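You operate a simulated robot arm through the tools that you are given. There is no shell and no other tool. Be economical: measure what you need, move in short steps, check, and stop when the job is done.

The job below is to be done with a simulated two-armed robot. You get a single attempt, and the scene is never put back.

JOB
Put the 2 kg yellow card from the middle of the packing bench on top of the red cone and the 500 g yellow card on the pump end of the packing bench. Stack the 12 W bulb box from the top of the strap table on top of the 20 W bulb box. Take the red clip box and put it on the pump end of the packing bench. Take the red ring from the top of the strap table and put it on top of the box there. The order is free.
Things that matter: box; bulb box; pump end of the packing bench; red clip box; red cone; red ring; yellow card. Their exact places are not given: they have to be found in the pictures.

Only the result counts: the job must be done as asked and must still hold three seconds after the hand-in. Knocking over, shifting, dropping, spilling or breaking anything else fails it.

ROBOT AND FRAMES
Two 7-joint arms with fingered hands on one trunk, on a base that drives. Base frame: it is fixed to the floor where the robot stands at the start and does not move with it; the origin is under the middle of the robot, x ahead of it, y to its left, z up; the surface under the hand at the start is at about z = 880. Lengths are in mm, angles in rad, forces in N, time in s.
The left shoulder is at the start at [80, 241, 1888], the right one opposite. With the tool pointing down near the work surface each hand reaches from about 100 to 760 mm from the robot's upright axis, wherever it stands, measured 20 degrees to its own side. Places, roughly: box [250, -2500, 1000]; bulb box [250, -2750, 1000]; pump end of the packing bench [400, -1000, 900]; red clip box [500, -2750, 1000]; red cone [500, 250, 1000]; red ring (4x4x2 cm) [500, -2700, 900]; yellow card [500, -250, 1000]. Payload 4.9 kg a hand.
Tool frame (each hand has its own): the origin (TCP) lies between the finger pads and is the grasp point; the fingertips stand 32 mm ahead of it; z points along the fingers, y is the line along which they close. The gripper opens to 200 mm. The gripper's body begins 89 mm behind the TCP. The gripper is a hand of 4 fingers: y runs from the thumb to the fingers, the wrist lies at [0, 0, -267] in the tool frame, and closing takes about 1.5 s.
Orientation is that of the tool frame in the base frame, as a unit quaternion [x, y, z, w]. With the fingers straight down and closing along the base's y, the tool's x points along the base's -x, its y along +y and its z along -z.

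CONTROLS
- The arms move only by the tool jog_arm. It takes "left_steps", "right_steps" or both (then of equal length, played together; a hand with none holds still); each is a list of rows, each an object of numbers (a shift or turn left out is 0, a gripper value left out holds the last): "x", "y", "z": the shift along the tool's x, y, z in mm; "rx", "ry", "rz": the turn, a rotation vector about the tool's x, y, z in rad. In form: [{"x": .., "y": .., "z": .., "rx": .., "ry": .., "rz": ..}, ...]. A call has 1 to 12 rows; each row is the pose to reach, as a shift and turn from the pose commanded when the call began, along the tool's axes at that moment. "left_claw" and "right_claw" are, for a hand that has rows, the closure, from 0 (fully open) to 1 (shut), set as the call begins (left out, the last holds). A row lasts 0.2 s, in which the tool goes at most 50 mm and 0.15 rad; a call with a longer step from one row to the next is refused whole, and so is a gripper value outside its range. A pose out of reach is approached as far as the arm can. The call stops where the force on the tool passes 40 N (or 10 N more than at its start, if that is more) or the arm is blocked; 0.2 s more then pass. Each finger travels about 72 mm/s and halts on what it meets, pressing with about 26 N; the grip force reading is that of the motor and also rises with nothing between the fingers. The clock runs only during rows and for 0.2 s after the last one: add rows that repeat a pose to give the fingers time. It gives the time, the measured TCP pose, the force on the tool (base axes), the opening and the grip force at its end, in the units of the frame above (readings bear some noise), with the torque about the TCP (base axes, N m) and any sound that the robot's microphone picked up, and new pictures: "show" is both (left out), scene, wrist or none (wrist: the cameras of the hands that moved).
- Cameras (640 x 400 px; columns grow to the right, rows downward): "scene" is now at [84.4, -16.5, 2019.1]; the picture's right is [-0.31, -0.95, -0.00], its down [-0.89, 0.29, -0.36] and it looks along [0.34, -0.11, -0.93] (base axes); focal length 282 px, centre (320, 200). "left" rides on the left gripper at [-69, -69, -116] in its tool frame; the picture's right is [0.71, -0.71, 0.00], its down [0.54, 0.54, -0.64] and it looks along [0.45, 0.45, 0.77] (tool axes); focal length 226 px, centre (320, 200). "right" rides on the right gripper at [69, -69, -116] in its tool frame; the picture's right is [0.71, 0.71, 0.00], its down [-0.54, 0.54, -0.64] and it looks along [-0.45, 0.45, 0.77] (tool axes); focal length 226 px, centre (320, 200).
- move_column(by): slides the trunk up (or, below 0, down) by that many mm; the arms and the scene camera ride with it, the base frame stays. It gives what a move gives, with no picture.
- steer(legs): drives the robot by 1 to 6 legs, each [ahead, left, turn to the left] in mm, mm and rad, along the robot's own axes; the way and the turn of a leg run together, so that a leg with both is an arc; at most 1500 mm and 3.142 rad a leg. The arms and the cameras ride along, it lands a little off, and it stops where it bumps. It gives what a move gives, and a new picture of the scene camera.
- set_fingers(finger1, finger2, finger3, thumb_bend, hand): sets how far each is bent, from 0 (flat) to 1 (curled in); at 0.3 the hand is open as for a grip, at 0.7 the pads meet at the TCP. One left out holds its place. A second passes; each finger stops where it meets its share of the squeeze, and holds until it gets a number again. A gripper value or a shape takes the hand back. It gives what a move gives, with no picture; readings hold the bend of each and the force on the fingers (four entries, about 0 where the hand has none), thumb and palm.
- hand_shape(shape, hand): the hand has 4 fingers and takes this shape, open, in about a second: jaw (thumb against the fingers, like two jaws); tri (thumb and two fingers); tip (a fingertip pinch); poke (one finger out to press); point (the index stretched); flat (the hand flat); cup (the hand cupped); fist (a fist). The gripper value then closes the fingers along that shape, each until it touches; the sizes above hold for jaw. It gives what a move gives, with no picture.
- aim_head(pan, tilt): turns the head with the scene camera to pan (to the left, within 1.501 rad either way) and tilt (down, from -0.506 to 1.204), counted from straight ahead of the robot. It gives what a move gives, and a new picture of the scene camera.
- probe_pixels(camera, pixels): there is no depth. For up to 12 entries [column, row, z] of the newest picture of that camera ("zoom" is the newest enlarged one), the place [x, y] in the base frame at which the ray of that pixel passes the height z, good to about 2 mm. The clock stands still meanwhile.
- zoom(camera, box): a new picture of the part [left, top, right, bottom] of that camera's present view, enlarged. The clock stands still meanwhile.
- finish_job(): hands the job in; it is judged then, once.

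Go step by step. Measure first, check grasps and placings, and put right what went wrong. The budget is 110 turns and 260 pictures, counting those below and the enlarged ones. Unless the task says otherwise, let go and move clear before handing in, and close with one line.

The tools are called after ">>>" as a command line: name --argument value ..., lists and objects as JSON in quotes. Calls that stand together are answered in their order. jog_arm: Moves the arms, as the interface text tells. Its arguments: {"type":"object","properties":{"left_steps":{"type":"array","items":{"type":"object","properties":{"x":{"type":"number"},"y":{"type":"number"},"z":{"type":"number"},"rx":{"type":"number"},"ry":{"type":"number"},"rz":{"type":"number"}}}},"left_claw":{"type":"number"},"right_steps":{"type":"array","items":{"type":"object","properties":{"x":{"type":"number"},"y":{"type":"number"},"z":{"type":"number"},"rx":{"type":"number"},"ry":{"type":"number"},"rz":{"type":"number"}}}},"right_claw":{"type":"number"},"show":{"type":"string","enum":["both","scene","wrist","none"]}},"required":[]} The other tools are called the same way: move_column (by) slides the trunk up or down; hand_shape (shape, hand) gives the hand a shape; set_fingers (finger1, finger2, finger3, thumb_bend, hand) moves the fingers one by one; steer (legs) drives the base; aim_head (pan, tilt) turns the head that bears the scene camera; probe_pixels (camera, pixels) gives the place at which the rays of pixels pass given heights; zoom (camera, box) takes an enlarged picture of a part of a camera's view; finish_job () hands the job in.

At the start:

```text
t: 0.0
left_eef_pos: [586.2, -9.3, 1238.6]
left_tool_rot: [0.0, 1.0, 0.001, -0.001]
left_force: [-0.2, 0.0, -0.7]
left_torque: [0.0, 0.02, 0.01]
left_finger_gap: 199.9
left_grip_force: 0.1
left_shape: jaw
left_bend: [0.3, 0.3, 0.3, 0.3]
left_finger forces: [0.0, 0.0, 0.0, 0.0, 0.1, 0.1]
right_eef_pos: [441.5, -503.3, 1256.8]
right_tool_rot: [0.0, 1.0, -0.001, 0.0]
right_force: [0.0, 0.0, 0.1]
right_torque: [0.02, 0.01, 0.01]
right_finger_gap: 199.8
right_grip_force: 0.0
right_shape: jaw
right_bend: [0.3, 0.3, 0.3, 0.3]
right_finger forces: [0.0, 0.0, 0.0, 0.0, 0.0, 0.0]
trunk travel left (down, up): [-796.0, 44.0]
robot x, y, heading: [1.2, 0.5, -0.004]
head pan, tilt: [-0.312, 1.201]
```

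scene: 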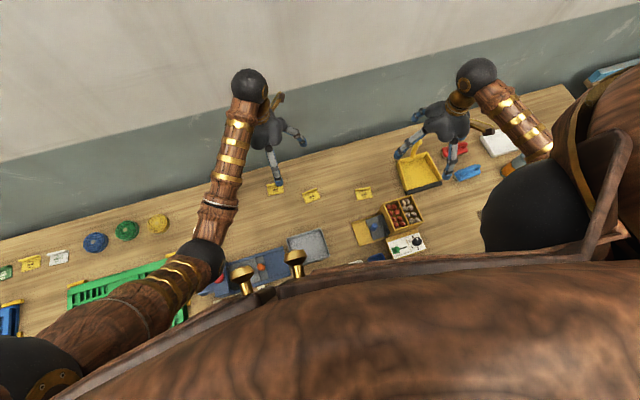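
right: 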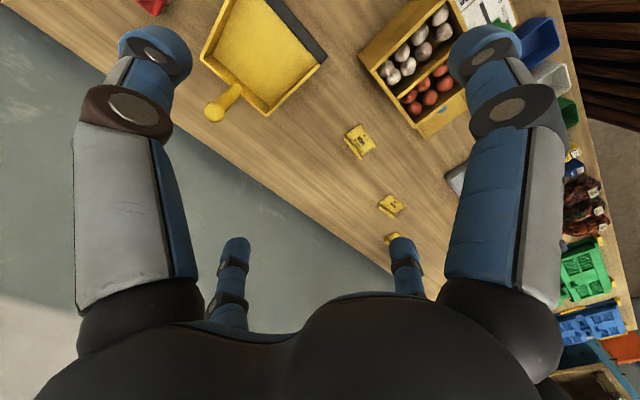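
left: 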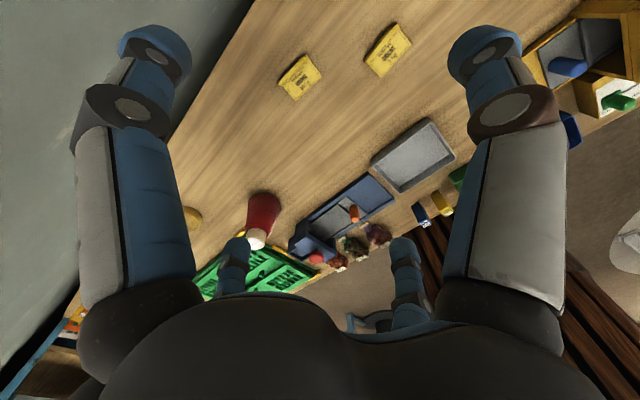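

The scene shows three yellow cards near (275,188), (310,195) and (363,193), and the left wrist camera shows the red cone at (263,215). I'll enlarge the views to read the cards.

>>> zoom --camera "scene" --box '[240, 150, 400, 250]'

>>> zoom --camera "left" --box '[260, 0, 460, 125]'

>>> zoom --camera "right" --box '[320, 100, 480, 250]'

```text
4.00 times, centred on (320, 200) of scene
```

zoom: 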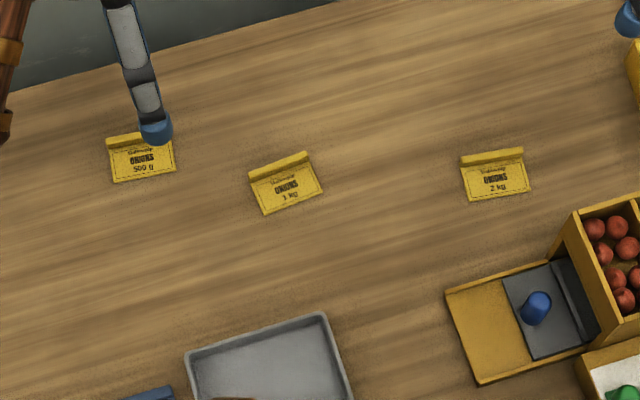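

```text
3.20 times, centred on (360, 62) of left
```

zoom: 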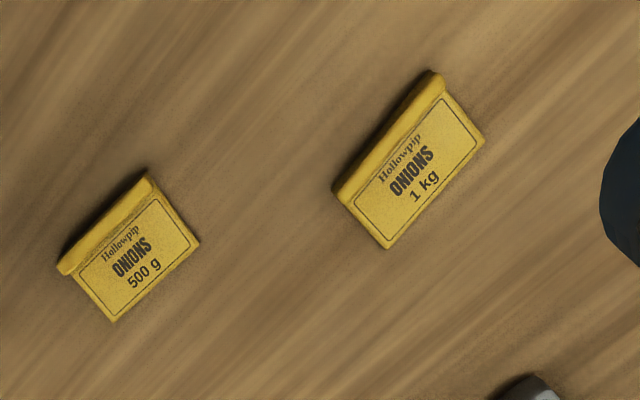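

```text
2.67 times, centred on (400, 175) of right
```

zoom: 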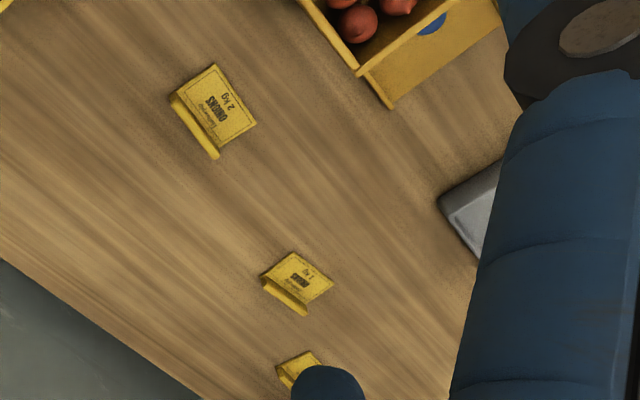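

The cards read 500 g, 1 kg and 2 kg from left to right. I'll locate them, and turn the head to look along the bench both ways.

>>> probe_pixels --camera "scene" --pixels '[[276, 189, 885], [311, 196, 885], [363, 194, 885], [30, 262, 885], [58, 257, 885]]'

>>> aim_head --pan -1.0 --tilt 0.8

>>> aim_head --pan 0.7 --tilt 0.9

```text
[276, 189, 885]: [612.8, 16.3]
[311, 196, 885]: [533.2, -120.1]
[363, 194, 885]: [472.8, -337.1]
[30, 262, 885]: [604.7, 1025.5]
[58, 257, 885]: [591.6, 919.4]
```

```text
t: 1.1
left_eef_pos: [587.3, -10.0, 1239.1]
left_tool_rot: [-0.001, 1.0, 0.0, 0.0]
left_force: [-0.1, -0.1, -0.3]
left_torque: [0.01, -0.04, 0.02]
left_finger_gap: 199.7
left_grip_force: 0.1
left_shape: jaw
left_bend: [0.3, 0.3, 0.3, 0.3]
left_finger forces: [0.0, 0.1, 0.0, 0.1, 0.1, 0.0]
right_eef_pos: [441.9, -504.6, 1257.1]
right_tool_rot: [0.001, 1.0, 0.001, 0.0]
right_force: [-0.5, 0.1, -0.7]
right_torque: [-0.01, 0.05, -0.02]
right_finger_gap: 199.9
right_grip_force: 0.0
right_shape: jaw
right_bend: [0.3, 0.3, 0.3, 0.3]
right_finger forces: [0.0, 0.1, 0.1, 0.0, 0.0, 0.0]
trunk travel left (down, up): [-796.0, 44.0]
robot x, y, heading: [0.6, -1.0, 0.002]
head pan, tilt: [-1.0, 0.799]
```

scene: 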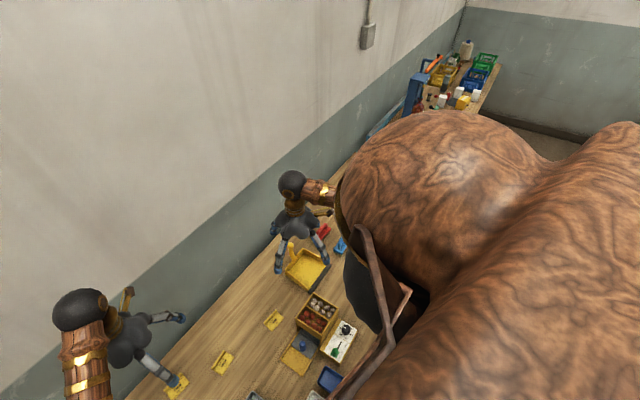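

```text
t: 2.8
left_eef_pos: [586.5, -10.2, 1238.4]
left_tool_rot: [0.0, 1.0, 0.0, 0.0]
left_force: [-0.6, -0.1, -0.6]
left_torque: [0.01, 0.02, -0.02]
left_finger_gap: 199.8
left_grip_force: 0.1
left_shape: jaw
left_bend: [0.3, 0.3, 0.3, 0.3]
left_finger forces: [0.0, 0.0, 0.1, 0.0, 0.1, 0.0]
right_eef_pos: [441.6, -503.8, 1255.9]
right_tool_rot: [0.0, 1.0, 0.0, 0.0]
right_force: [-0.4, 0.1, 0.1]
right_torque: [0.02, -0.01, 0.01]
right_finger_gap: 200.1
right_grip_force: 0.1
right_shape: jaw
right_bend: [0.3, 0.3, 0.3, 0.3]
right_finger forces: [0.1, 0.1, 0.0, 0.0, 0.0, 0.0]
trunk travel left (down, up): [-796.0, 44.0]
robot x, y, heading: [-0.8, -0.9, -0.001]
head pan, tilt: [0.7, 0.901]
```

scene: 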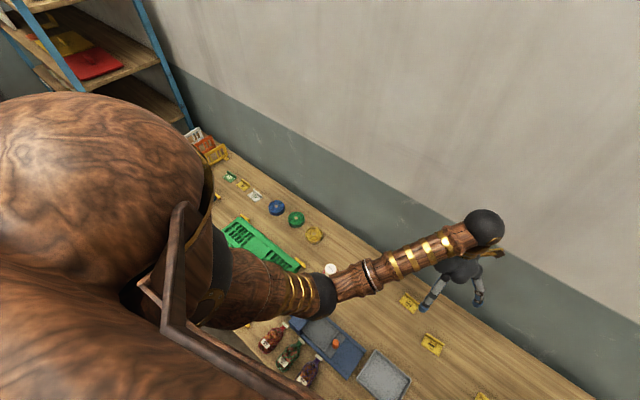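

I'll enlarge the cone and left bench in this view, then the cards for size.

>>> zoom --camera "scene" --box '[240, 220, 400, 320]'

>>> zoom --camera "left" --box '[180, 160, 340, 270]'

>>> zoom --camera "scene" --box '[180, 120, 340, 220]'

```text
4.00 times, centred on (320, 270) of scene
```

zoom: 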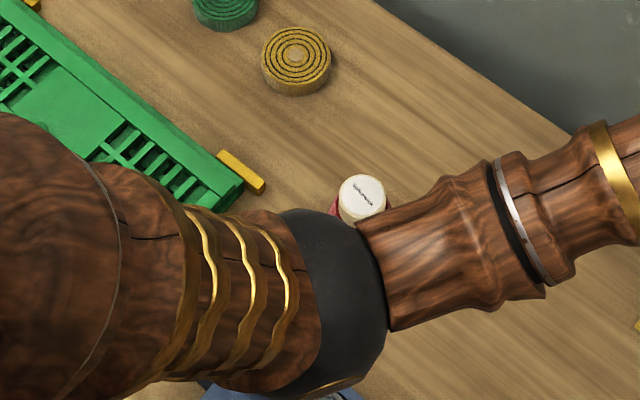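

```text
3.64 times, centred on (260, 215) of left
```

zoom: 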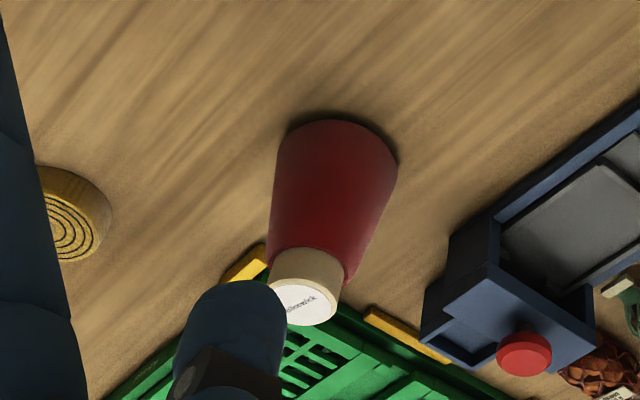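

```text
4.00 times, centred on (260, 170) of scene
```

zoom: 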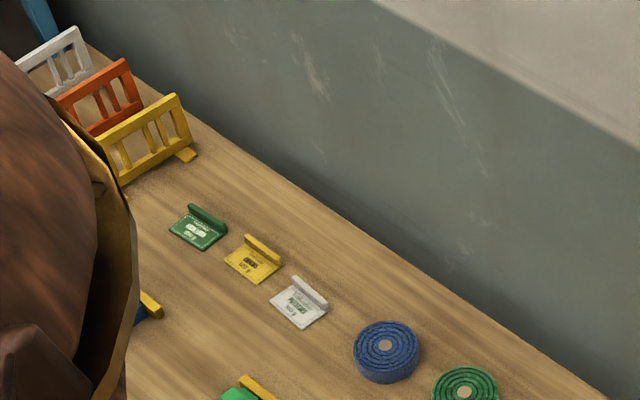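

Check the label of the left yellow card near (243,183).

>>> zoom --camera "scene" --box '[220, 165, 268, 203]'

>>> probe_pixels --camera "scene" --pixels '[[330.5, 269.5, 1000], [330.5, 269.5, 1050], [330.5, 269.5, 950], [324.5, 268.5, 1000], [336.5, 268.5, 1000]]'

>>> probe_pixels --camera "left" --pixels '[[258, 243, 1000], [258, 243, 1050], [258, 243, 950], [249, 241, 1000], [266, 243, 1000], [265, 194, 880], [250, 200, 880], [279, 205, 880]]'

```text
10.53 times, centred on (244, 184) of scene
```

zoom: 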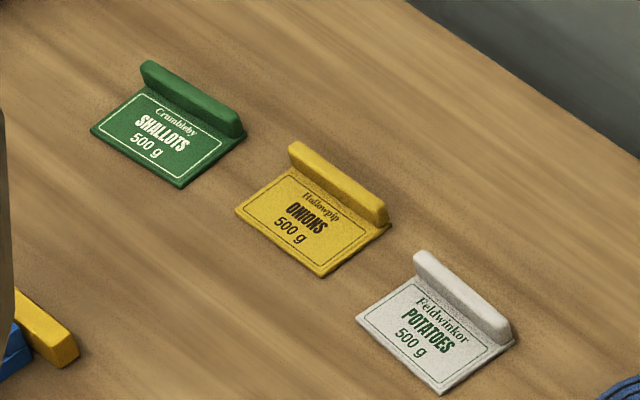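

```text
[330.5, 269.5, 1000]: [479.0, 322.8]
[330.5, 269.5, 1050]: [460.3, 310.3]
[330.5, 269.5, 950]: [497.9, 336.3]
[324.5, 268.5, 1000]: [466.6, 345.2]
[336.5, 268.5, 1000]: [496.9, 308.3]
```

```text
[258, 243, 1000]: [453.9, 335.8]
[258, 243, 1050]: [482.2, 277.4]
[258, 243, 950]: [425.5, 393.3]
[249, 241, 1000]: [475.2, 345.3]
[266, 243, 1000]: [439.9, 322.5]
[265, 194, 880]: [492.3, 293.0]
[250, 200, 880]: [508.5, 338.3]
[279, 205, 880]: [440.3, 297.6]
```

The left end has another 500 g yellow card; I'll take the middle one, since the job speaks of the bench's middle. I'll measure the corners of the 500 g card in the left camera (278,84),(307,55),(295,101),(322,76).

>>> probe_pixels --camera "left" --pixels '[[278.5, 84, 895], [307, 54.7, 895], [295.3, 100.6, 882], [322.5, 76, 882], [280, 86, 882], [308, 60, 882]]'

>>> zoom --camera "left" --box '[270, 45, 334, 110]'

>>> aim_head --pan -1.3 --tilt 0.6

```text
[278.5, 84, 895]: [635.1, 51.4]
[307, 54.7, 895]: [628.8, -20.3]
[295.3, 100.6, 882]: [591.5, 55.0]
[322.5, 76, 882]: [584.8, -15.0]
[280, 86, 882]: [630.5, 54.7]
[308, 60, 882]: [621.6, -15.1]
```

```text
6.15 times, centred on (302, 78) of left
```

zoom: 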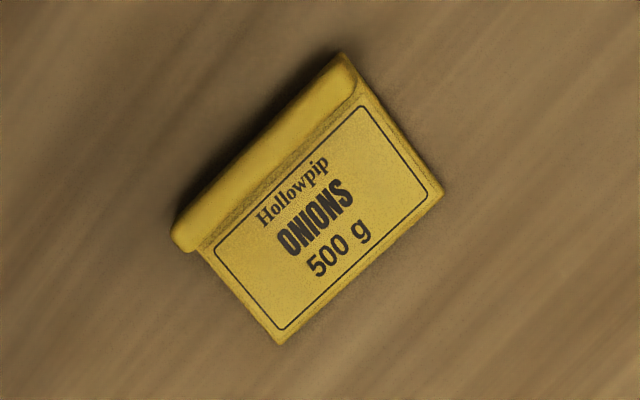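

```text
t: 4.7
left_eef_pos: [587.4, -9.2, 1237.7]
left_tool_rot: [0.0, 1.0, 0.0, 0.0]
left_force: [0.0, 0.0, 0.6]
left_torque: [0.01, 0.03, -0.02]
left_finger_gap: 199.9
left_grip_force: 0.1
left_shape: jaw
left_bend: [0.3, 0.3, 0.3, 0.3]
left_finger forces: [0.0, 0.1, 0.0, 0.0, 0.0, 0.0]
right_eef_pos: [443.0, -503.1, 1256.4]
right_tool_rot: [0.0, 1.0, 0.0, -0.001]
right_force: [0.2, 0.4, 0.2]
right_torque: [0.02, 0.02, 0.02]
right_finger_gap: 199.9
right_grip_force: 0.2
right_shape: jaw
right_bend: [0.3, 0.3, 0.3, 0.3]
right_finger forces: [0.1, 0.0, 0.0, 0.0, 0.1, 0.1]
trunk travel left (down, up): [-796.0, 44.0]
robot x, y, heading: [-1.1, -2.4, 0.003]
head pan, tilt: [-1.3, 0.6]
```

scene: 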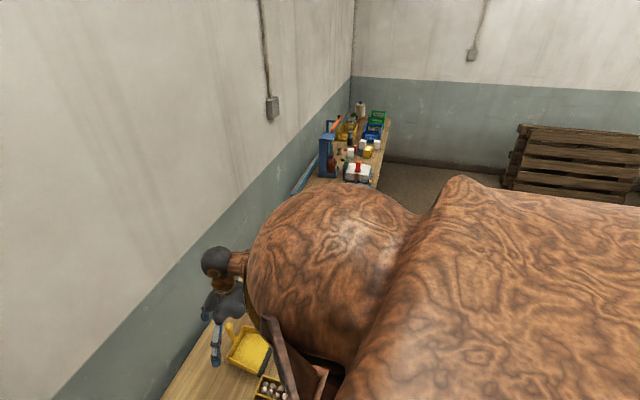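

The strap table is at the far end past the pump (blue, about (328,160)). I'll look at the left hand's finger layout before grasping.

>>> aim_head --pan 0.0 --tilt 0.9

>>> zoom --camera "scene" --box '[230, 60, 410, 200]'

```text
t: 6.2
left_eef_pos: [586.4, -10.3, 1239.1]
left_tool_rot: [0.0, 1.0, 0.0, 0.0]
left_force: [-0.3, -0.8, -0.2]
left_torque: [-0.01, -0.01, -0.02]
left_finger_gap: 200.0
left_grip_force: 0.0
left_shape: jaw
left_bend: [0.3, 0.3, 0.3, 0.3]
left_finger forces: [0.0, 0.0, 0.1, 0.0, 0.1, 0.0]
right_eef_pos: [441.0, -504.4, 1256.9]
right_tool_rot: [0.0, 1.0, 0.0, 0.0]
right_force: [-0.8, -0.2, -0.4]
right_torque: [0.0, -0.04, -0.02]
right_finger_gap: 199.9
right_grip_force: 0.0
right_shape: jaw
right_bend: [0.3, 0.3, 0.3, 0.3]
right_finger forces: [0.1, 0.0, 0.1, 0.0, 0.0, 0.1]
trunk travel left (down, up): [-796.0, 44.0]
robot x, y, heading: [-4.4, 0.6, -0.004]
head pan, tilt: [0.0, 0.901]
```

scene: 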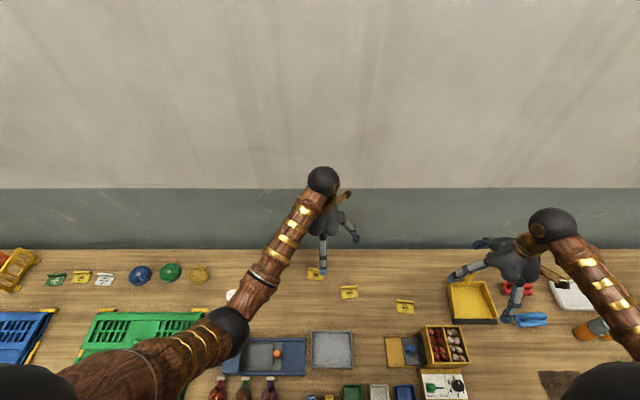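

```text
2.86 times, centred on (320, 130) of scene
```

zoom: 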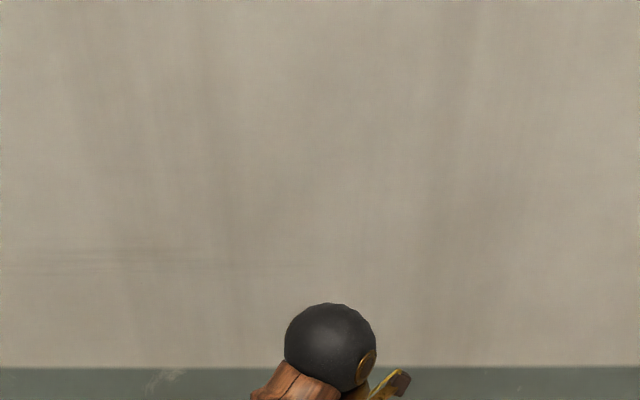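

Hand is better seen on the right one around (510,270); enlarge.

>>> zoom --camera "scene" --box '[430, 200, 610, 340]'

>>> jog_arm --left_steps '[{"rz": 0.15}, {"rz": 0.3}, {"rz": 0.45}, {"rz": 0.6}, {"rz": 0.75}, {"rz": 0.9}, {"rz": 1.05}, {"rz": 1.2}, {"rz": 1.35}, {"rz": 1.45}]' --show "both"

>>> zoom --camera "scene" --box '[260, 150, 420, 300]'

```text
2.86 times, centred on (520, 270) of scene
```

zoom: 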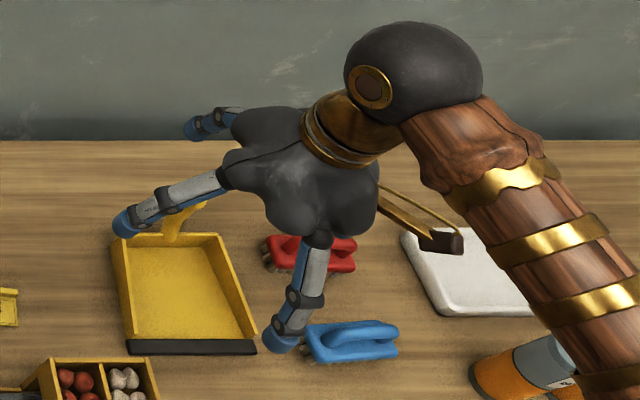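

```text
t: 8.4
left_eef_pos: [586.5, -9.4, 1238.3]
left_tool_rot: [0.664, 0.748, 0.0, 0.0]
left_force: [-0.5, 0.2, 0.4]
left_torque: [0.01, -0.01, -0.04]
left_finger_gap: 200.1
left_grip_force: 0.0
left_shape: jaw
left_bend: [0.3, 0.3, 0.3, 0.3]
left_finger forces: [0.1, 0.0, 0.0, 0.0, 0.1, 0.1]
right_eef_pos: [442.8, -504.1, 1256.6]
right_tool_rot: [0.0, 1.0, 0.0, 0.0]
right_force: [0.5, -0.1, 0.0]
right_torque: [-0.02, 0.0, -0.01]
right_finger_gap: 200.0
right_grip_force: 0.0
right_shape: jaw
right_bend: [0.3, 0.3, 0.3, 0.3]
right_finger forces: [0.0, 0.0, 0.1, 0.0, 0.0, 0.0]
trunk travel left (down, up): [-796.0, 44.0]
robot x, y, heading: [0.3, -1.6, -0.002]
head pan, tilt: [0.0, 0.901]
```

scene: 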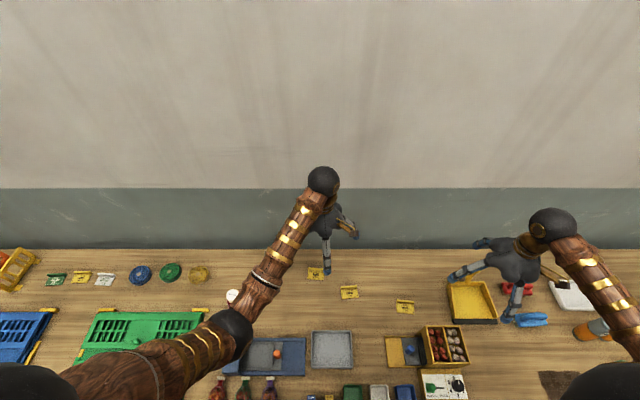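
left: 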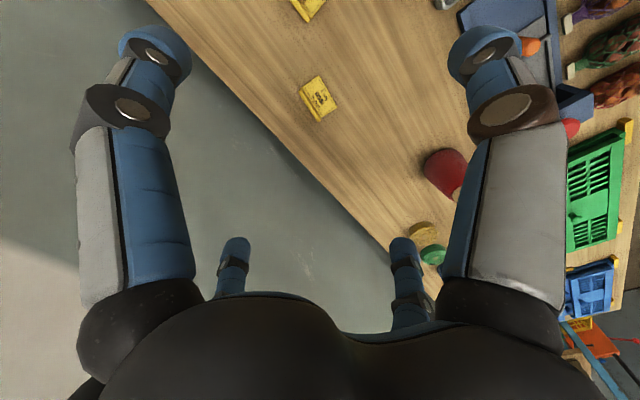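

```text
2.67 times, centred on (340, 225) of scene
```

zoom: 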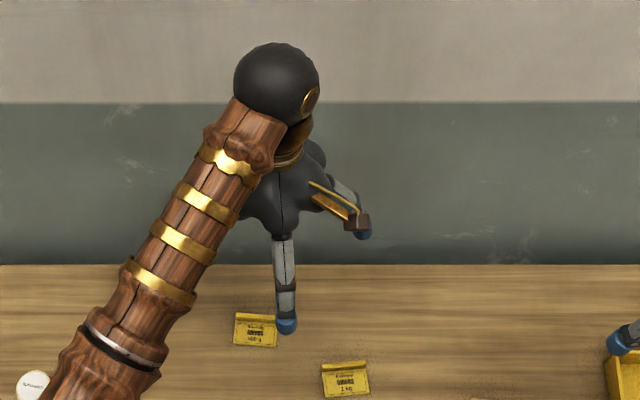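

The hand has four digits in a cross at ±x and ±y of the tool. I'll try the "tip" shape in the air to see which digits close.

>>> hand_shape --hand "left" --shape "tip"

>>> jog_arm --left_steps '[{"rz": 0.1}, {"rz": 0.217}, {"rz": 0.217}]' --show "wrist"

>>> jog_arm --left_steps '[{}, {}, {}, {}, {}, {}, {}]' --left_claw 1.0 --show "wrist"

```text
t: 9.3
left_eef_pos: [586.0, -9.5, 1239.3]
left_tool_rot: [0.664, 0.748, 0.0, 0.0]
left_force: [0.0, -0.1, 0.6]
left_torque: [0.0, 0.02, 0.0]
left_finger_gap: 200.1
left_grip_force: 0.0
left_shape: tip
left_bend: [0.16, 0.3, 0.16, 0.3]
left_finger forces: [0.0, 0.0, 0.1, 0.0, 0.0, 0.0]
right_eef_pos: [441.5, -503.1, 1254.9]
right_tool_rot: [0.0, 1.0, 0.0, 0.0]
right_force: [0.9, -0.2, 0.6]
right_torque: [0.01, 0.0, 0.0]
right_finger_gap: 199.5
right_grip_force: 0.0
right_shape: jaw
right_bend: [0.3, 0.3, 0.3, 0.3]
right_finger forces: [0.1, 0.0, 0.0, 0.1, 0.1, 0.0]
trunk travel left (down, up): [-796.0, 44.0]
robot x, y, heading: [-2.1, 1.0, 0.005]
head pan, tilt: [0.0, 0.901]
```

```text
t: 10.1
left_eef_pos: [586.6, -9.1, 1238.6]
left_tool_rot: [0.741, 0.672, 0.0, 0.0]
left_force: [-0.3, -0.2, -0.2]
left_torque: [0.03, -0.01, -0.02]
left_finger_gap: 200.2
left_grip_force: 0.0
left_shape: tip
left_bend: [0.16, 0.3, 0.16, 0.3]
left_finger forces: [0.0, 0.0, 0.1, 0.0, 0.0, 0.0]
right_eef_pos: [441.0, -503.8, 1257.3]
right_tool_rot: [0.0, 1.0, 0.0, 0.0]
right_force: [1.0, -0.4, -0.3]
right_torque: [0.02, 0.0, 0.04]
right_finger_gap: 200.2
right_grip_force: 0.0
right_shape: jaw
right_bend: [0.3, 0.3, 0.3, 0.3]
right_finger forces: [0.1, 0.0, 0.1, 0.1, 0.0, 0.1]
trunk travel left (down, up): [-796.0, 44.0]
robot x, y, heading: [-1.0, 0.9, -0.003]
head pan, tilt: [0.0, 0.901]
```

left: 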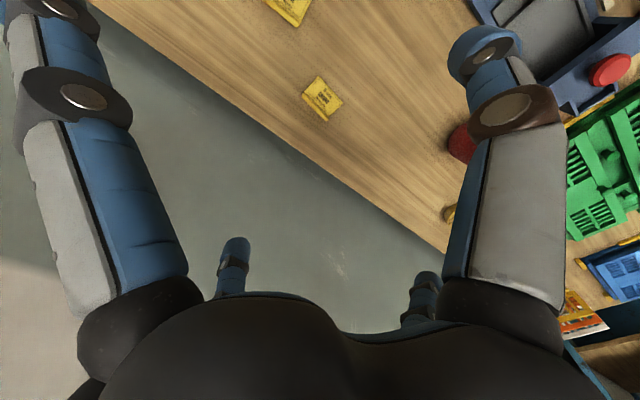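

```text
t: 11.7
left_eef_pos: [586.4, -10.3, 1239.0]
left_tool_rot: [0.74, 0.673, 0.0, 0.0]
left_force: [0.9, -0.1, -0.5]
left_torque: [0.01, 0.0, 0.03]
left_finger_gap: 0.1
left_grip_force: 2.1
left_shape: tip
left_bend: [0.16, 0.7, 0.16, 0.7]
left_finger forces: [0.0, 0.0, 0.0, 0.1, 0.1, 0.1]
right_eef_pos: [442.3, -503.4, 1256.0]
right_tool_rot: [0.001, 1.0, 0.0, 0.0]
right_force: [0.7, 0.0, -0.6]
right_torque: [-0.04, 0.01, 0.02]
right_finger_gap: 199.9
right_grip_force: 0.1
right_shape: jaw
right_bend: [0.3, 0.3, 0.3, 0.3]
right_finger forces: [0.0, 0.0, 0.1, 0.1, 0.0, 0.1]
trunk travel left (down, up): [-796.0, 44.0]
robot x, y, heading: [-4.5, 1.1, -0.004]
head pan, tilt: [0.0, 0.901]
```

left: 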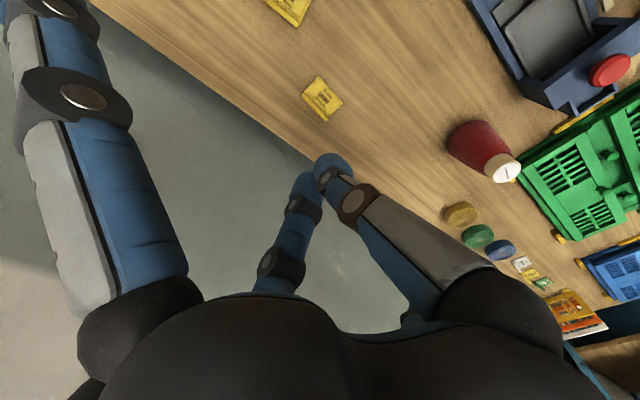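

Tip shape closes only the thumb and opposing finger, ideal for pinching the card's ridge. I open to ~80 mm and move above the ridge at about (630,17), z≈980.

>>> jog_arm --left_steps '[{"x": 15, "y": 20, "z": 40}, {"x": 30, "y": 41, "z": 80}, {"x": 30, "y": 41, "z": 125}, {"x": 30, "y": 41, "z": 170}, {"x": 30, "y": 41, "z": 215}, {"x": 30, "y": 41, "z": 258}, {"x": 30, "y": 41, "z": 258}]' --left_claw 0.6 --show "both"

>>> zoom --camera "left" --box '[220, 60, 440, 260]'

```text
t: 13.3
left_eef_pos: [627.6, 16.6, 980.8]
left_tool_rot: [0.739, 0.673, 0.0, -0.001]
left_force: [0.1, 0.5, -0.1]
left_torque: [0.0, -0.01, -0.01]
left_finger_gap: 79.5
left_grip_force: 0.0
left_shape: tip
left_bend: [0.16, 0.43, 0.16, 0.41]
left_finger forces: [0.0, 0.0, 0.0, 0.1, 0.1, 0.1]
right_eef_pos: [441.3, -504.2, 1256.1]
right_tool_rot: [0.0, 1.0, 0.001, 0.001]
right_force: [0.2, 1.1, 0.0]
right_torque: [0.01, -0.02, -0.01]
right_finger_gap: 200.0
right_grip_force: 0.0
right_shape: jaw
right_bend: [0.3, 0.3, 0.3, 0.3]
right_finger forces: [0.1, 0.1, 0.0, 0.0, 0.0, 0.0]
trunk travel left (down, up): [-796.0, 44.0]
robot x, y, heading: [1.6, -0.6, -0.001]
head pan, tilt: [0.0, 0.901]
```

scene: 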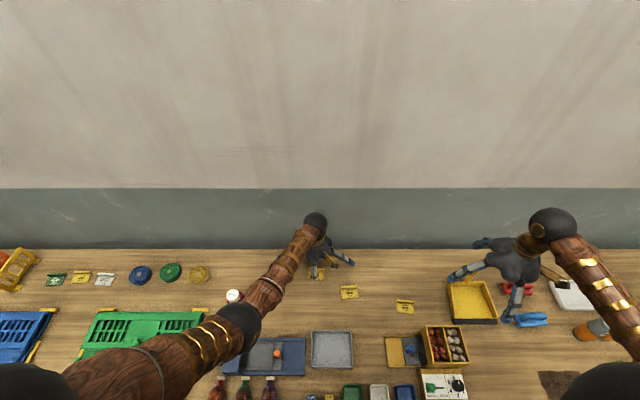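
left: 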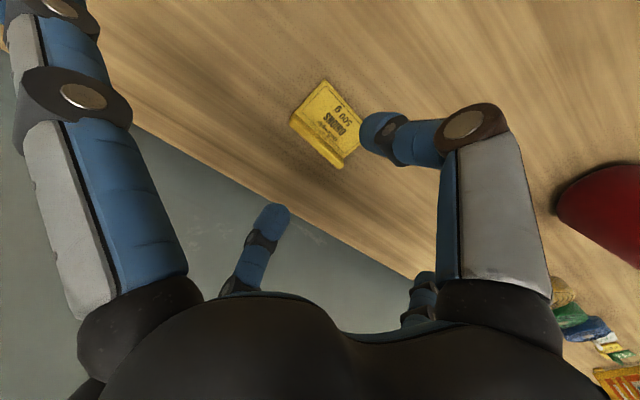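

```text
2.00 times, centred on (330, 160) of left
```

zoom: 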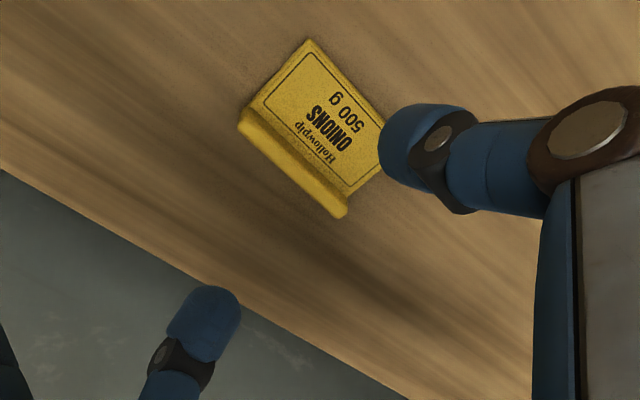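

Measure the ridge ends and plate corners in the enlarged view.

>>> probe_pixels --camera "zoom" --pixels '[[245, 112, 895], [343, 203, 895], [243, 128, 880], [338, 216, 880], [310, 40, 884], [386, 125, 884]]'

```text
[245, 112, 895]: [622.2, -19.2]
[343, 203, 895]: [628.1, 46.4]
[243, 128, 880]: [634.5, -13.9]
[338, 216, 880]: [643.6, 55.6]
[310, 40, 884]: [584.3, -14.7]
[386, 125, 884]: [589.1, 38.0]
```

Ridge centre is about (629,18); the tool is over it. I lower in two steps to z≈917, watching the force.

>>> jog_arm --left_steps '[{"y": 1, "x": 1, "z": 25}, {"y": 1, "x": 1, "z": 45}, {"y": 1, "x": 1, "z": 58}, {"y": 1, "x": 1, "z": 62}, {"y": 1, "x": 1, "z": 62}]' --show "wrist"

>>> zoom --camera "left" --box '[220, 80, 440, 260]'

```text
t: 14.5
left_eef_pos: [631.4, 17.4, 917.0]
left_tool_rot: [0.74, 0.673, 0.0, 0.0]
left_force: [0.1, 0.2, -0.3]
left_torque: [-0.01, 0.0, -0.01]
left_finger_gap: 79.6
left_grip_force: 0.0
left_shape: tip
left_bend: [0.16, 0.43, 0.16, 0.41]
left_finger forces: [0.1, 0.0, 0.0, 0.0, 0.1, 0.0]
right_eef_pos: [442.0, -504.1, 1255.3]
right_tool_rot: [0.0, 1.0, 0.0, 0.0]
right_force: [-0.1, 0.3, 0.1]
right_torque: [0.01, -0.04, 0.01]
right_finger_gap: 200.0
right_grip_force: 0.0
right_shape: jaw
right_bend: [0.3, 0.3, 0.3, 0.3]
right_finger forces: [0.0, 0.0, 0.0, 0.0, 0.1, 0.0]
trunk travel left (down, up): [-796.0, 44.0]
robot x, y, heading: [0.4, 0.8, 0.001]
head pan, tilt: [0.0, 0.901]
```

left: 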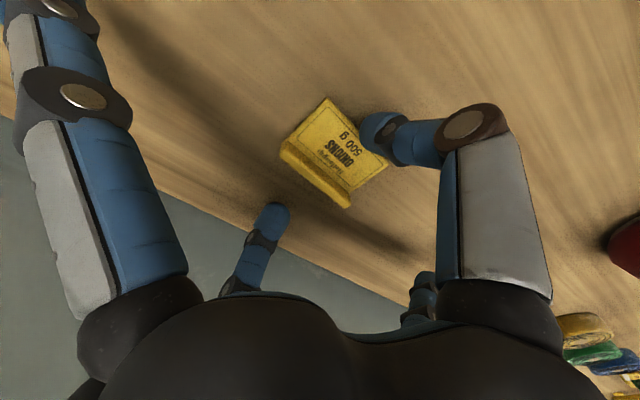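

```text
2.22 times, centred on (330, 170) of left
```

zoom: 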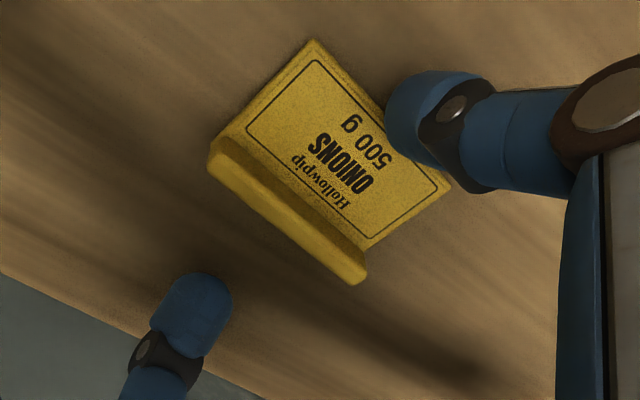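

The ridge lies midway between thumb tip and fingertip; close.

>>> jog_arm --left_steps '[{}, {}, {}, {}, {}, {}]' --left_claw 1.0 --show "wrist"

>>> zoom --camera "left" --box '[240, 80, 400, 220]'

```text
t: 15.9
left_eef_pos: [630.4, 17.2, 918.6]
left_tool_rot: [0.74, 0.672, 0.0, -0.001]
left_force: [0.1, 0.4, 0.4]
left_torque: [0.03, 0.03, 0.03]
left_finger_gap: 4.8
left_grip_force: 25.8
left_shape: tip
left_bend: [0.29, 0.72, 0.29, 0.69]
left_finger forces: [0.0, 22.9, 0.0, 0.1, 22.9, 0.0]
right_eef_pos: [441.6, -501.6, 1256.5]
right_tool_rot: [0.001, 1.0, 0.0, 0.0]
right_force: [-0.3, -0.3, -0.2]
right_torque: [-0.02, -0.01, 0.01]
right_finger_gap: 199.8
right_grip_force: 0.2
right_shape: jaw
right_bend: [0.3, 0.3, 0.3, 0.3]
right_finger forces: [0.0, 0.1, 0.0, 0.0, 0.1, 0.0]
trunk travel left (down, up): [-796.0, 44.0]
robot x, y, heading: [-2.8, -3.7, -0.0]
head pan, tilt: [0.0, 0.901]
```

left: 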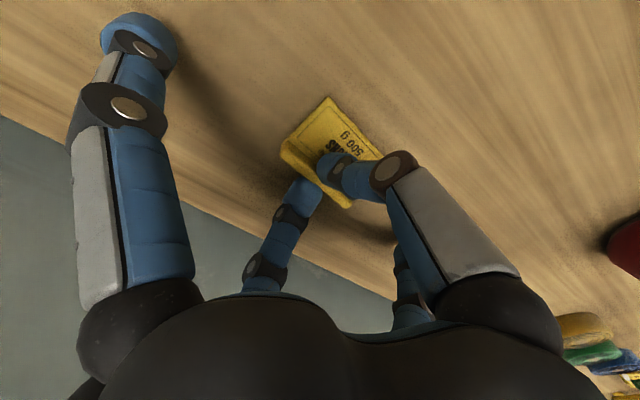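

```text
2.86 times, centred on (320, 150) of left
```

zoom: 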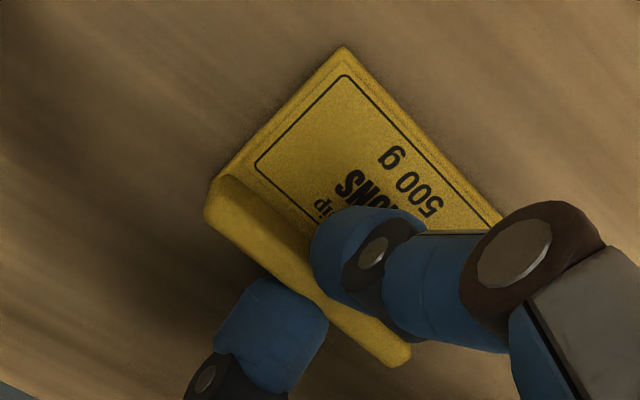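

Both pads grip the ridge with 23 N. Lift straight up and check.

>>> jog_arm --left_steps '[{"z": -15}, {"z": -50}, {"z": -95}, {"z": -140}, {"z": -185}, {"z": -185}]' --show "wrist"

>>> zoom --camera "left" --box '[240, 60, 420, 220]'

```text
t: 17.3
left_eef_pos: [631.5, 18.9, 1107.1]
left_tool_rot: [0.74, 0.672, 0.0, 0.0]
left_force: [0.6, 0.0, 0.6]
left_torque: [0.02, 0.04, -0.02]
left_finger_gap: 4.7
left_grip_force: 26.5
left_shape: tip
left_bend: [0.29, 0.72, 0.29, 0.69]
left_finger forces: [0.0, 22.8, 0.0, 0.1, 22.7, 0.0]
right_eef_pos: [441.4, -503.0, 1255.7]
right_tool_rot: [0.0, 1.0, 0.0, 0.0]
right_force: [0.3, 0.7, -0.6]
right_torque: [-0.03, 0.02, 0.02]
right_finger_gap: 199.7
right_grip_force: 0.0
right_shape: jaw
right_bend: [0.3, 0.3, 0.3, 0.3]
right_finger forces: [0.0, 0.0, 0.0, 0.0, 0.1, 0.0]
trunk travel left (down, up): [-796.0, 44.0]
robot x, y, heading: [3.7, 0.7, -0.002]
head pan, tilt: [0.0, 0.901]
```

left: 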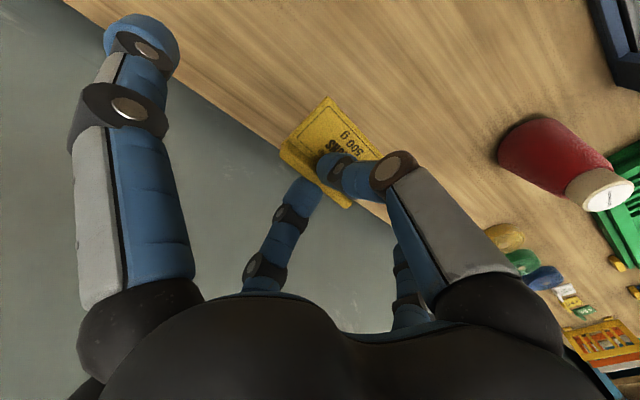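

```text
2.50 times, centred on (330, 140) of left
```

zoom: 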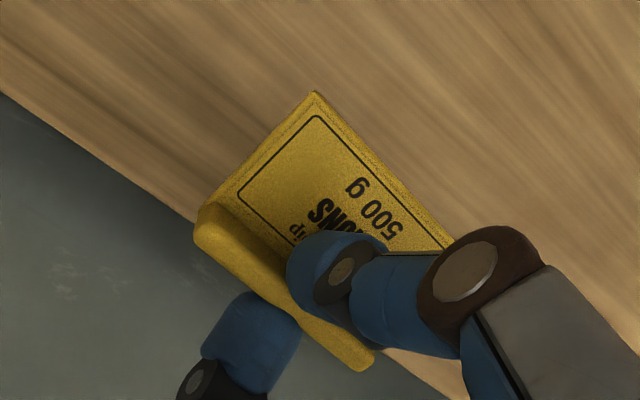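

Card held securely. The right hand can take the 2 kg card now; probe its corners in the right camera ((344,137),(361,159),(360,124),(376,146)).

>>> probe_pixels --camera "right" --pixels '[[344.5, 136.7, 895], [361.4, 158.9, 882], [359.9, 124.4, 884], [376, 145.7, 884], [345.5, 139, 882], [362, 155, 895]]'

>>> hand_shape --hand "right" --shape "tip"

>>> zoom --camera "right" --box '[320, 110, 400, 170]'

```text
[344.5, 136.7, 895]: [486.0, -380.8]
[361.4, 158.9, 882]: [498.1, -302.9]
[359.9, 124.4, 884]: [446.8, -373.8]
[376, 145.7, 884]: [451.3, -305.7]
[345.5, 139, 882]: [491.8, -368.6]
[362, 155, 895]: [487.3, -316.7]
```

```text
t: 18.2
left_eef_pos: [630.4, 19.8, 1105.4]
left_tool_rot: [0.74, 0.672, 0.0, 0.0]
left_force: [0.5, 0.5, -0.6]
left_torque: [0.03, -0.01, 0.02]
left_finger_gap: 4.6
left_grip_force: 26.3
left_shape: tip
left_bend: [0.29, 0.72, 0.29, 0.69]
left_finger forces: [0.0, 22.8, 0.1, 0.0, 22.8, 0.1]
right_eef_pos: [441.1, -503.8, 1255.5]
right_tool_rot: [-0.001, 1.0, 0.0, 0.001]
right_force: [-0.9, 0.2, -0.1]
right_torque: [0.0, 0.0, 0.02]
right_finger_gap: 199.6
right_grip_force: 0.0
right_shape: tip
right_bend: [0.16, 0.3, 0.16, 0.3]
right_finger forces: [0.0, 0.0, 0.0, 0.0, 0.1, 0.0]
trunk travel left (down, up): [-796.0, 44.0]
robot x, y, heading: [5.1, 2.5, -0.001]
head pan, tilt: [0.0, 0.901]
```

```text
6.67 times, centred on (360, 140) of right
```

zoom: 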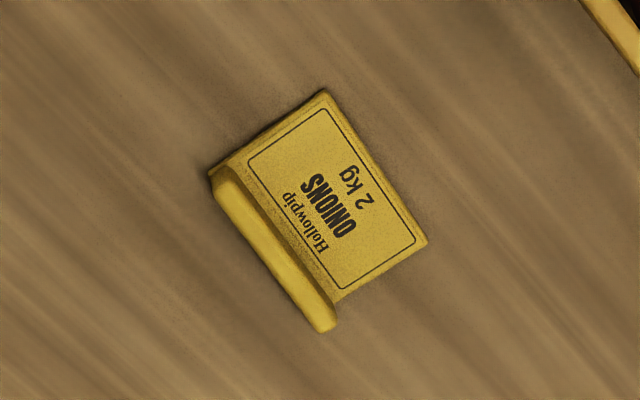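

2 kg card ridge centre ≈ (491,-338), tilt ≈0.066 rad. Check how near the dustpan and veg box are for the splayed digits.

>>> probe_pixels --camera "scene" --pixels '[[448, 285, 900], [450, 322, 900], [421, 326, 920], [425, 365, 920], [386, 338, 885], [405, 306, 885]]'

>>> jog_arm --right_steps '[{"x": -4, "y": 15, "z": 10, "rz": 0.149}, {"x": -9, "y": 30, "z": 20, "rz": 0.298}, {"x": -13, "y": 45, "z": 30, "rz": 0.447}, {"x": -18, "y": 60, "z": 40, "rz": 0.596}, {"x": -22, "y": 75, "z": 50, "rz": 0.745}, {"x": -27, "y": 90, "z": 60, "rz": 0.894}, {"x": -31, "y": 105, "z": 75, "rz": 1.043}, {"x": -36, "y": 120, "z": 90, "rz": 1.192}, {"x": -40, "y": 135, "z": 105, "rz": 1.34}, {"x": -45, "y": 150, "z": 120, "rz": 1.489}, {"x": -49.5, "y": 165.5, "z": 135, "rz": 1.637}]' --right_claw 0.6 --show "both"

```text
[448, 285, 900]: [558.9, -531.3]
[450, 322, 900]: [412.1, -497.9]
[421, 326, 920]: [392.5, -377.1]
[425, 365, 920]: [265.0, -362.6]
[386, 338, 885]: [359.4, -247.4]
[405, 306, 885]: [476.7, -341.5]
```

```text
t: 20.6
left_eef_pos: [631.4, 19.9, 1106.2]
left_tool_rot: [0.74, 0.672, -0.001, 0.001]
left_force: [0.3, -0.7, 0.8]
left_torque: [0.02, -0.02, 0.0]
left_finger_gap: 4.7
left_grip_force: 26.6
left_shape: tip
left_bend: [0.29, 0.72, 0.29, 0.69]
left_finger forces: [0.0, 22.7, 0.0, 0.1, 22.9, 0.0]
right_eef_pos: [491.7, -337.3, 1121.5]
right_tool_rot: [0.732, 0.682, 0.0, 0.001]
right_force: [-0.6, -0.4, -0.3]
right_torque: [-0.03, -0.01, -0.01]
right_finger_gap: 80.4
right_grip_force: 0.0
right_shape: tip
right_bend: [0.16, 0.42, 0.16, 0.41]
right_finger forces: [0.0, 0.1, 0.0, 0.0, 0.1, 0.0]
trunk travel left (down, up): [-796.0, 44.0]
robot x, y, heading: [-0.2, 1.2, 0.0]
head pan, tilt: [0.0, 0.901]
```

scene: 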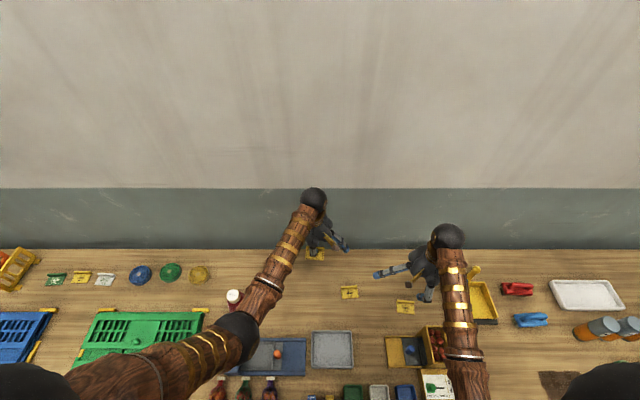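
right: 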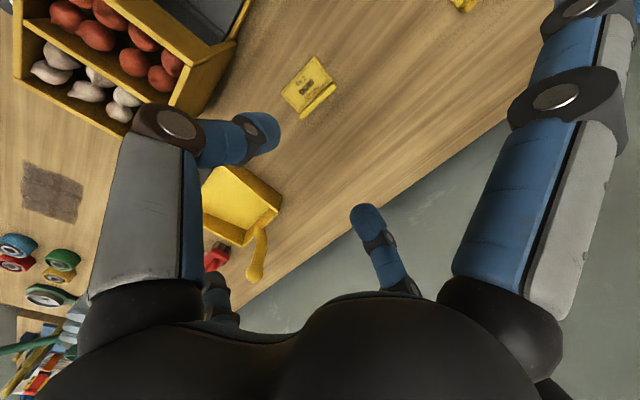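

Clearance to the dustpan (y≈-500) is limited, so I set digits 1 and 3 to 0.3 (closer in) and descend to z≈980.

>>> set_fingers --hand "right" --finger1 0.3 --finger3 0.3

>>> jog_arm --right_steps '[{"z": 45}, {"z": 90}, {"z": 140}, {"z": 140}]' --show "wrist"

>>> zoom --camera "right" --box '[220, 60, 440, 260]'

```text
t: 21.6
left_eef_pos: [631.4, 18.7, 1105.8]
left_tool_rot: [0.74, 0.672, 0.0, 0.0]
left_force: [-0.3, 0.1, -0.3]
left_torque: [0.0, 0.02, 0.02]
left_finger_gap: 4.6
left_grip_force: 26.3
left_shape: tip
left_bend: [0.29, 0.72, 0.29, 0.69]
left_finger forces: [0.0, 22.9, 0.0, 0.0, 22.9, 0.1]
right_eef_pos: [491.6, -339.0, 1120.6]
right_tool_rot: [0.73, 0.683, 0.0, -0.001]
right_force: [0.2, -0.6, -0.6]
right_torque: [-0.03, 0.0, -0.01]
right_finger_gap: 106.1
right_grip_force: 0.1
right_shape: fingers
right_bend: [0.3, 0.42, 0.3, 0.41]
right_finger forces: [0.0, 0.0, 0.0, 0.0, 0.0, 0.1]
trunk travel left (down, up): [-796.0, 44.0]
robot x, y, heading: [1.9, -1.2, 0.0]
head pan, tilt: [0.0, 0.901]
```

```text
t: 22.6
left_eef_pos: [631.0, 19.1, 1106.5]
left_tool_rot: [0.739, 0.673, 0.0, 0.0]
left_force: [-0.6, -0.1, -0.4]
left_torque: [0.01, 0.01, 0.01]
left_finger_gap: 4.5
left_grip_force: 25.9
left_shape: tip
left_bend: [0.29, 0.72, 0.29, 0.69]
left_finger forces: [0.0, 22.7, 0.0, 0.1, 22.8, 0.0]
right_eef_pos: [491.3, -339.5, 980.2]
right_tool_rot: [0.73, 0.683, 0.0, 0.001]
right_force: [0.7, -0.4, -0.8]
right_torque: [0.02, -0.03, -0.02]
right_finger_gap: 106.0
right_grip_force: 0.0
right_shape: fingers
right_bend: [0.3, 0.42, 0.3, 0.41]
right_finger forces: [0.0, 0.0, 0.0, 0.0, 0.0, 0.1]
trunk travel left (down, up): [-796.0, 44.0]
robot x, y, heading: [1.0, -1.4, -0.001]
head pan, tilt: [0.0, 0.901]
```

right: 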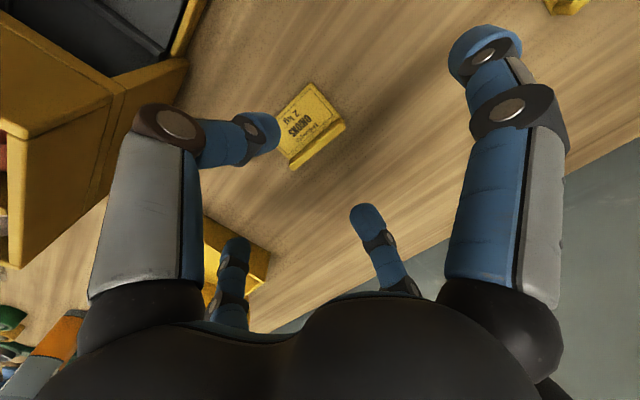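

```text
2.00 times, centred on (330, 160) of right
```

zoom: 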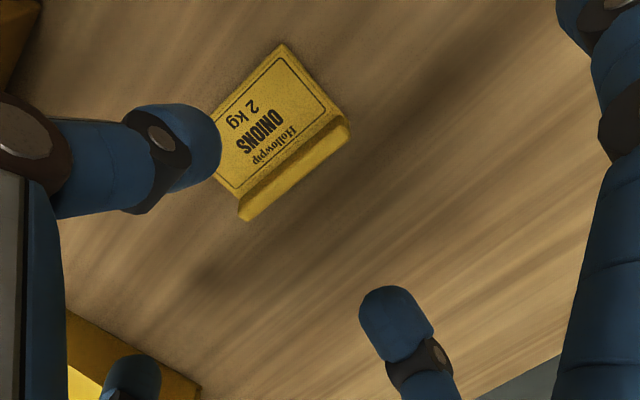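

The geometry matches the first grasp. Lower to z≈918.

>>> jog_arm --right_steps '[{"z": 25}, {"z": 45}, {"z": 58}, {"z": 62}, {"z": 62}]' --show "wrist"

>>> zoom --camera "right" --box '[220, 60, 440, 260]'

```text
t: 23.8
left_eef_pos: [629.5, 17.3, 1105.5]
left_tool_rot: [0.74, 0.673, 0.0, 0.0]
left_force: [0.2, -0.8, 0.0]
left_torque: [-0.04, -0.03, 0.01]
left_finger_gap: 4.7
left_grip_force: 26.0
left_shape: tip
left_bend: [0.29, 0.72, 0.29, 0.69]
left_finger forces: [0.0, 22.8, 0.0, 0.0, 22.8, 0.0]
right_eef_pos: [492.1, -337.9, 918.6]
right_tool_rot: [0.73, 0.683, 0.0, 0.0]
right_force: [0.1, -0.4, -0.1]
right_torque: [-0.02, -0.02, 0.01]
right_finger_gap: 105.8
right_grip_force: 0.1
right_shape: fingers
right_bend: [0.3, 0.42, 0.3, 0.41]
right_finger forces: [0.1, 0.1, 0.1, 0.0, 0.0, 0.0]
trunk travel left (down, up): [-796.0, 44.0]
robot x, y, heading: [1.6, -3.8, -0.006]
head pan, tilt: [0.0, 0.901]
```

right: 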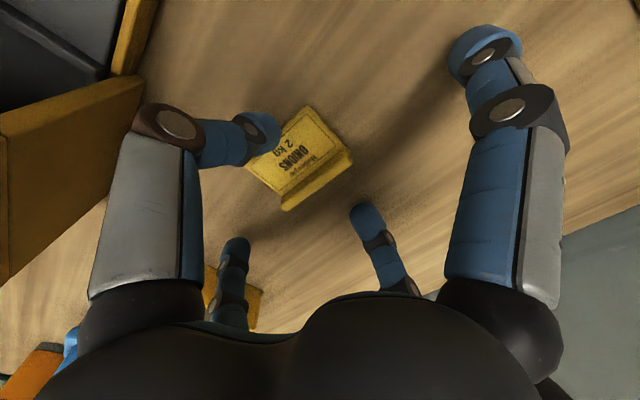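

```text
2.00 times, centred on (330, 160) of right
```

zoom: 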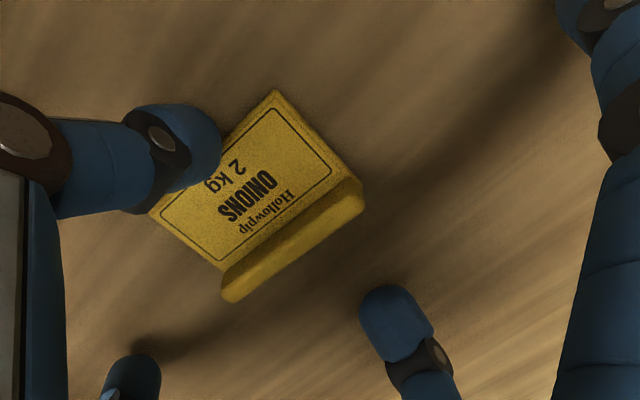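

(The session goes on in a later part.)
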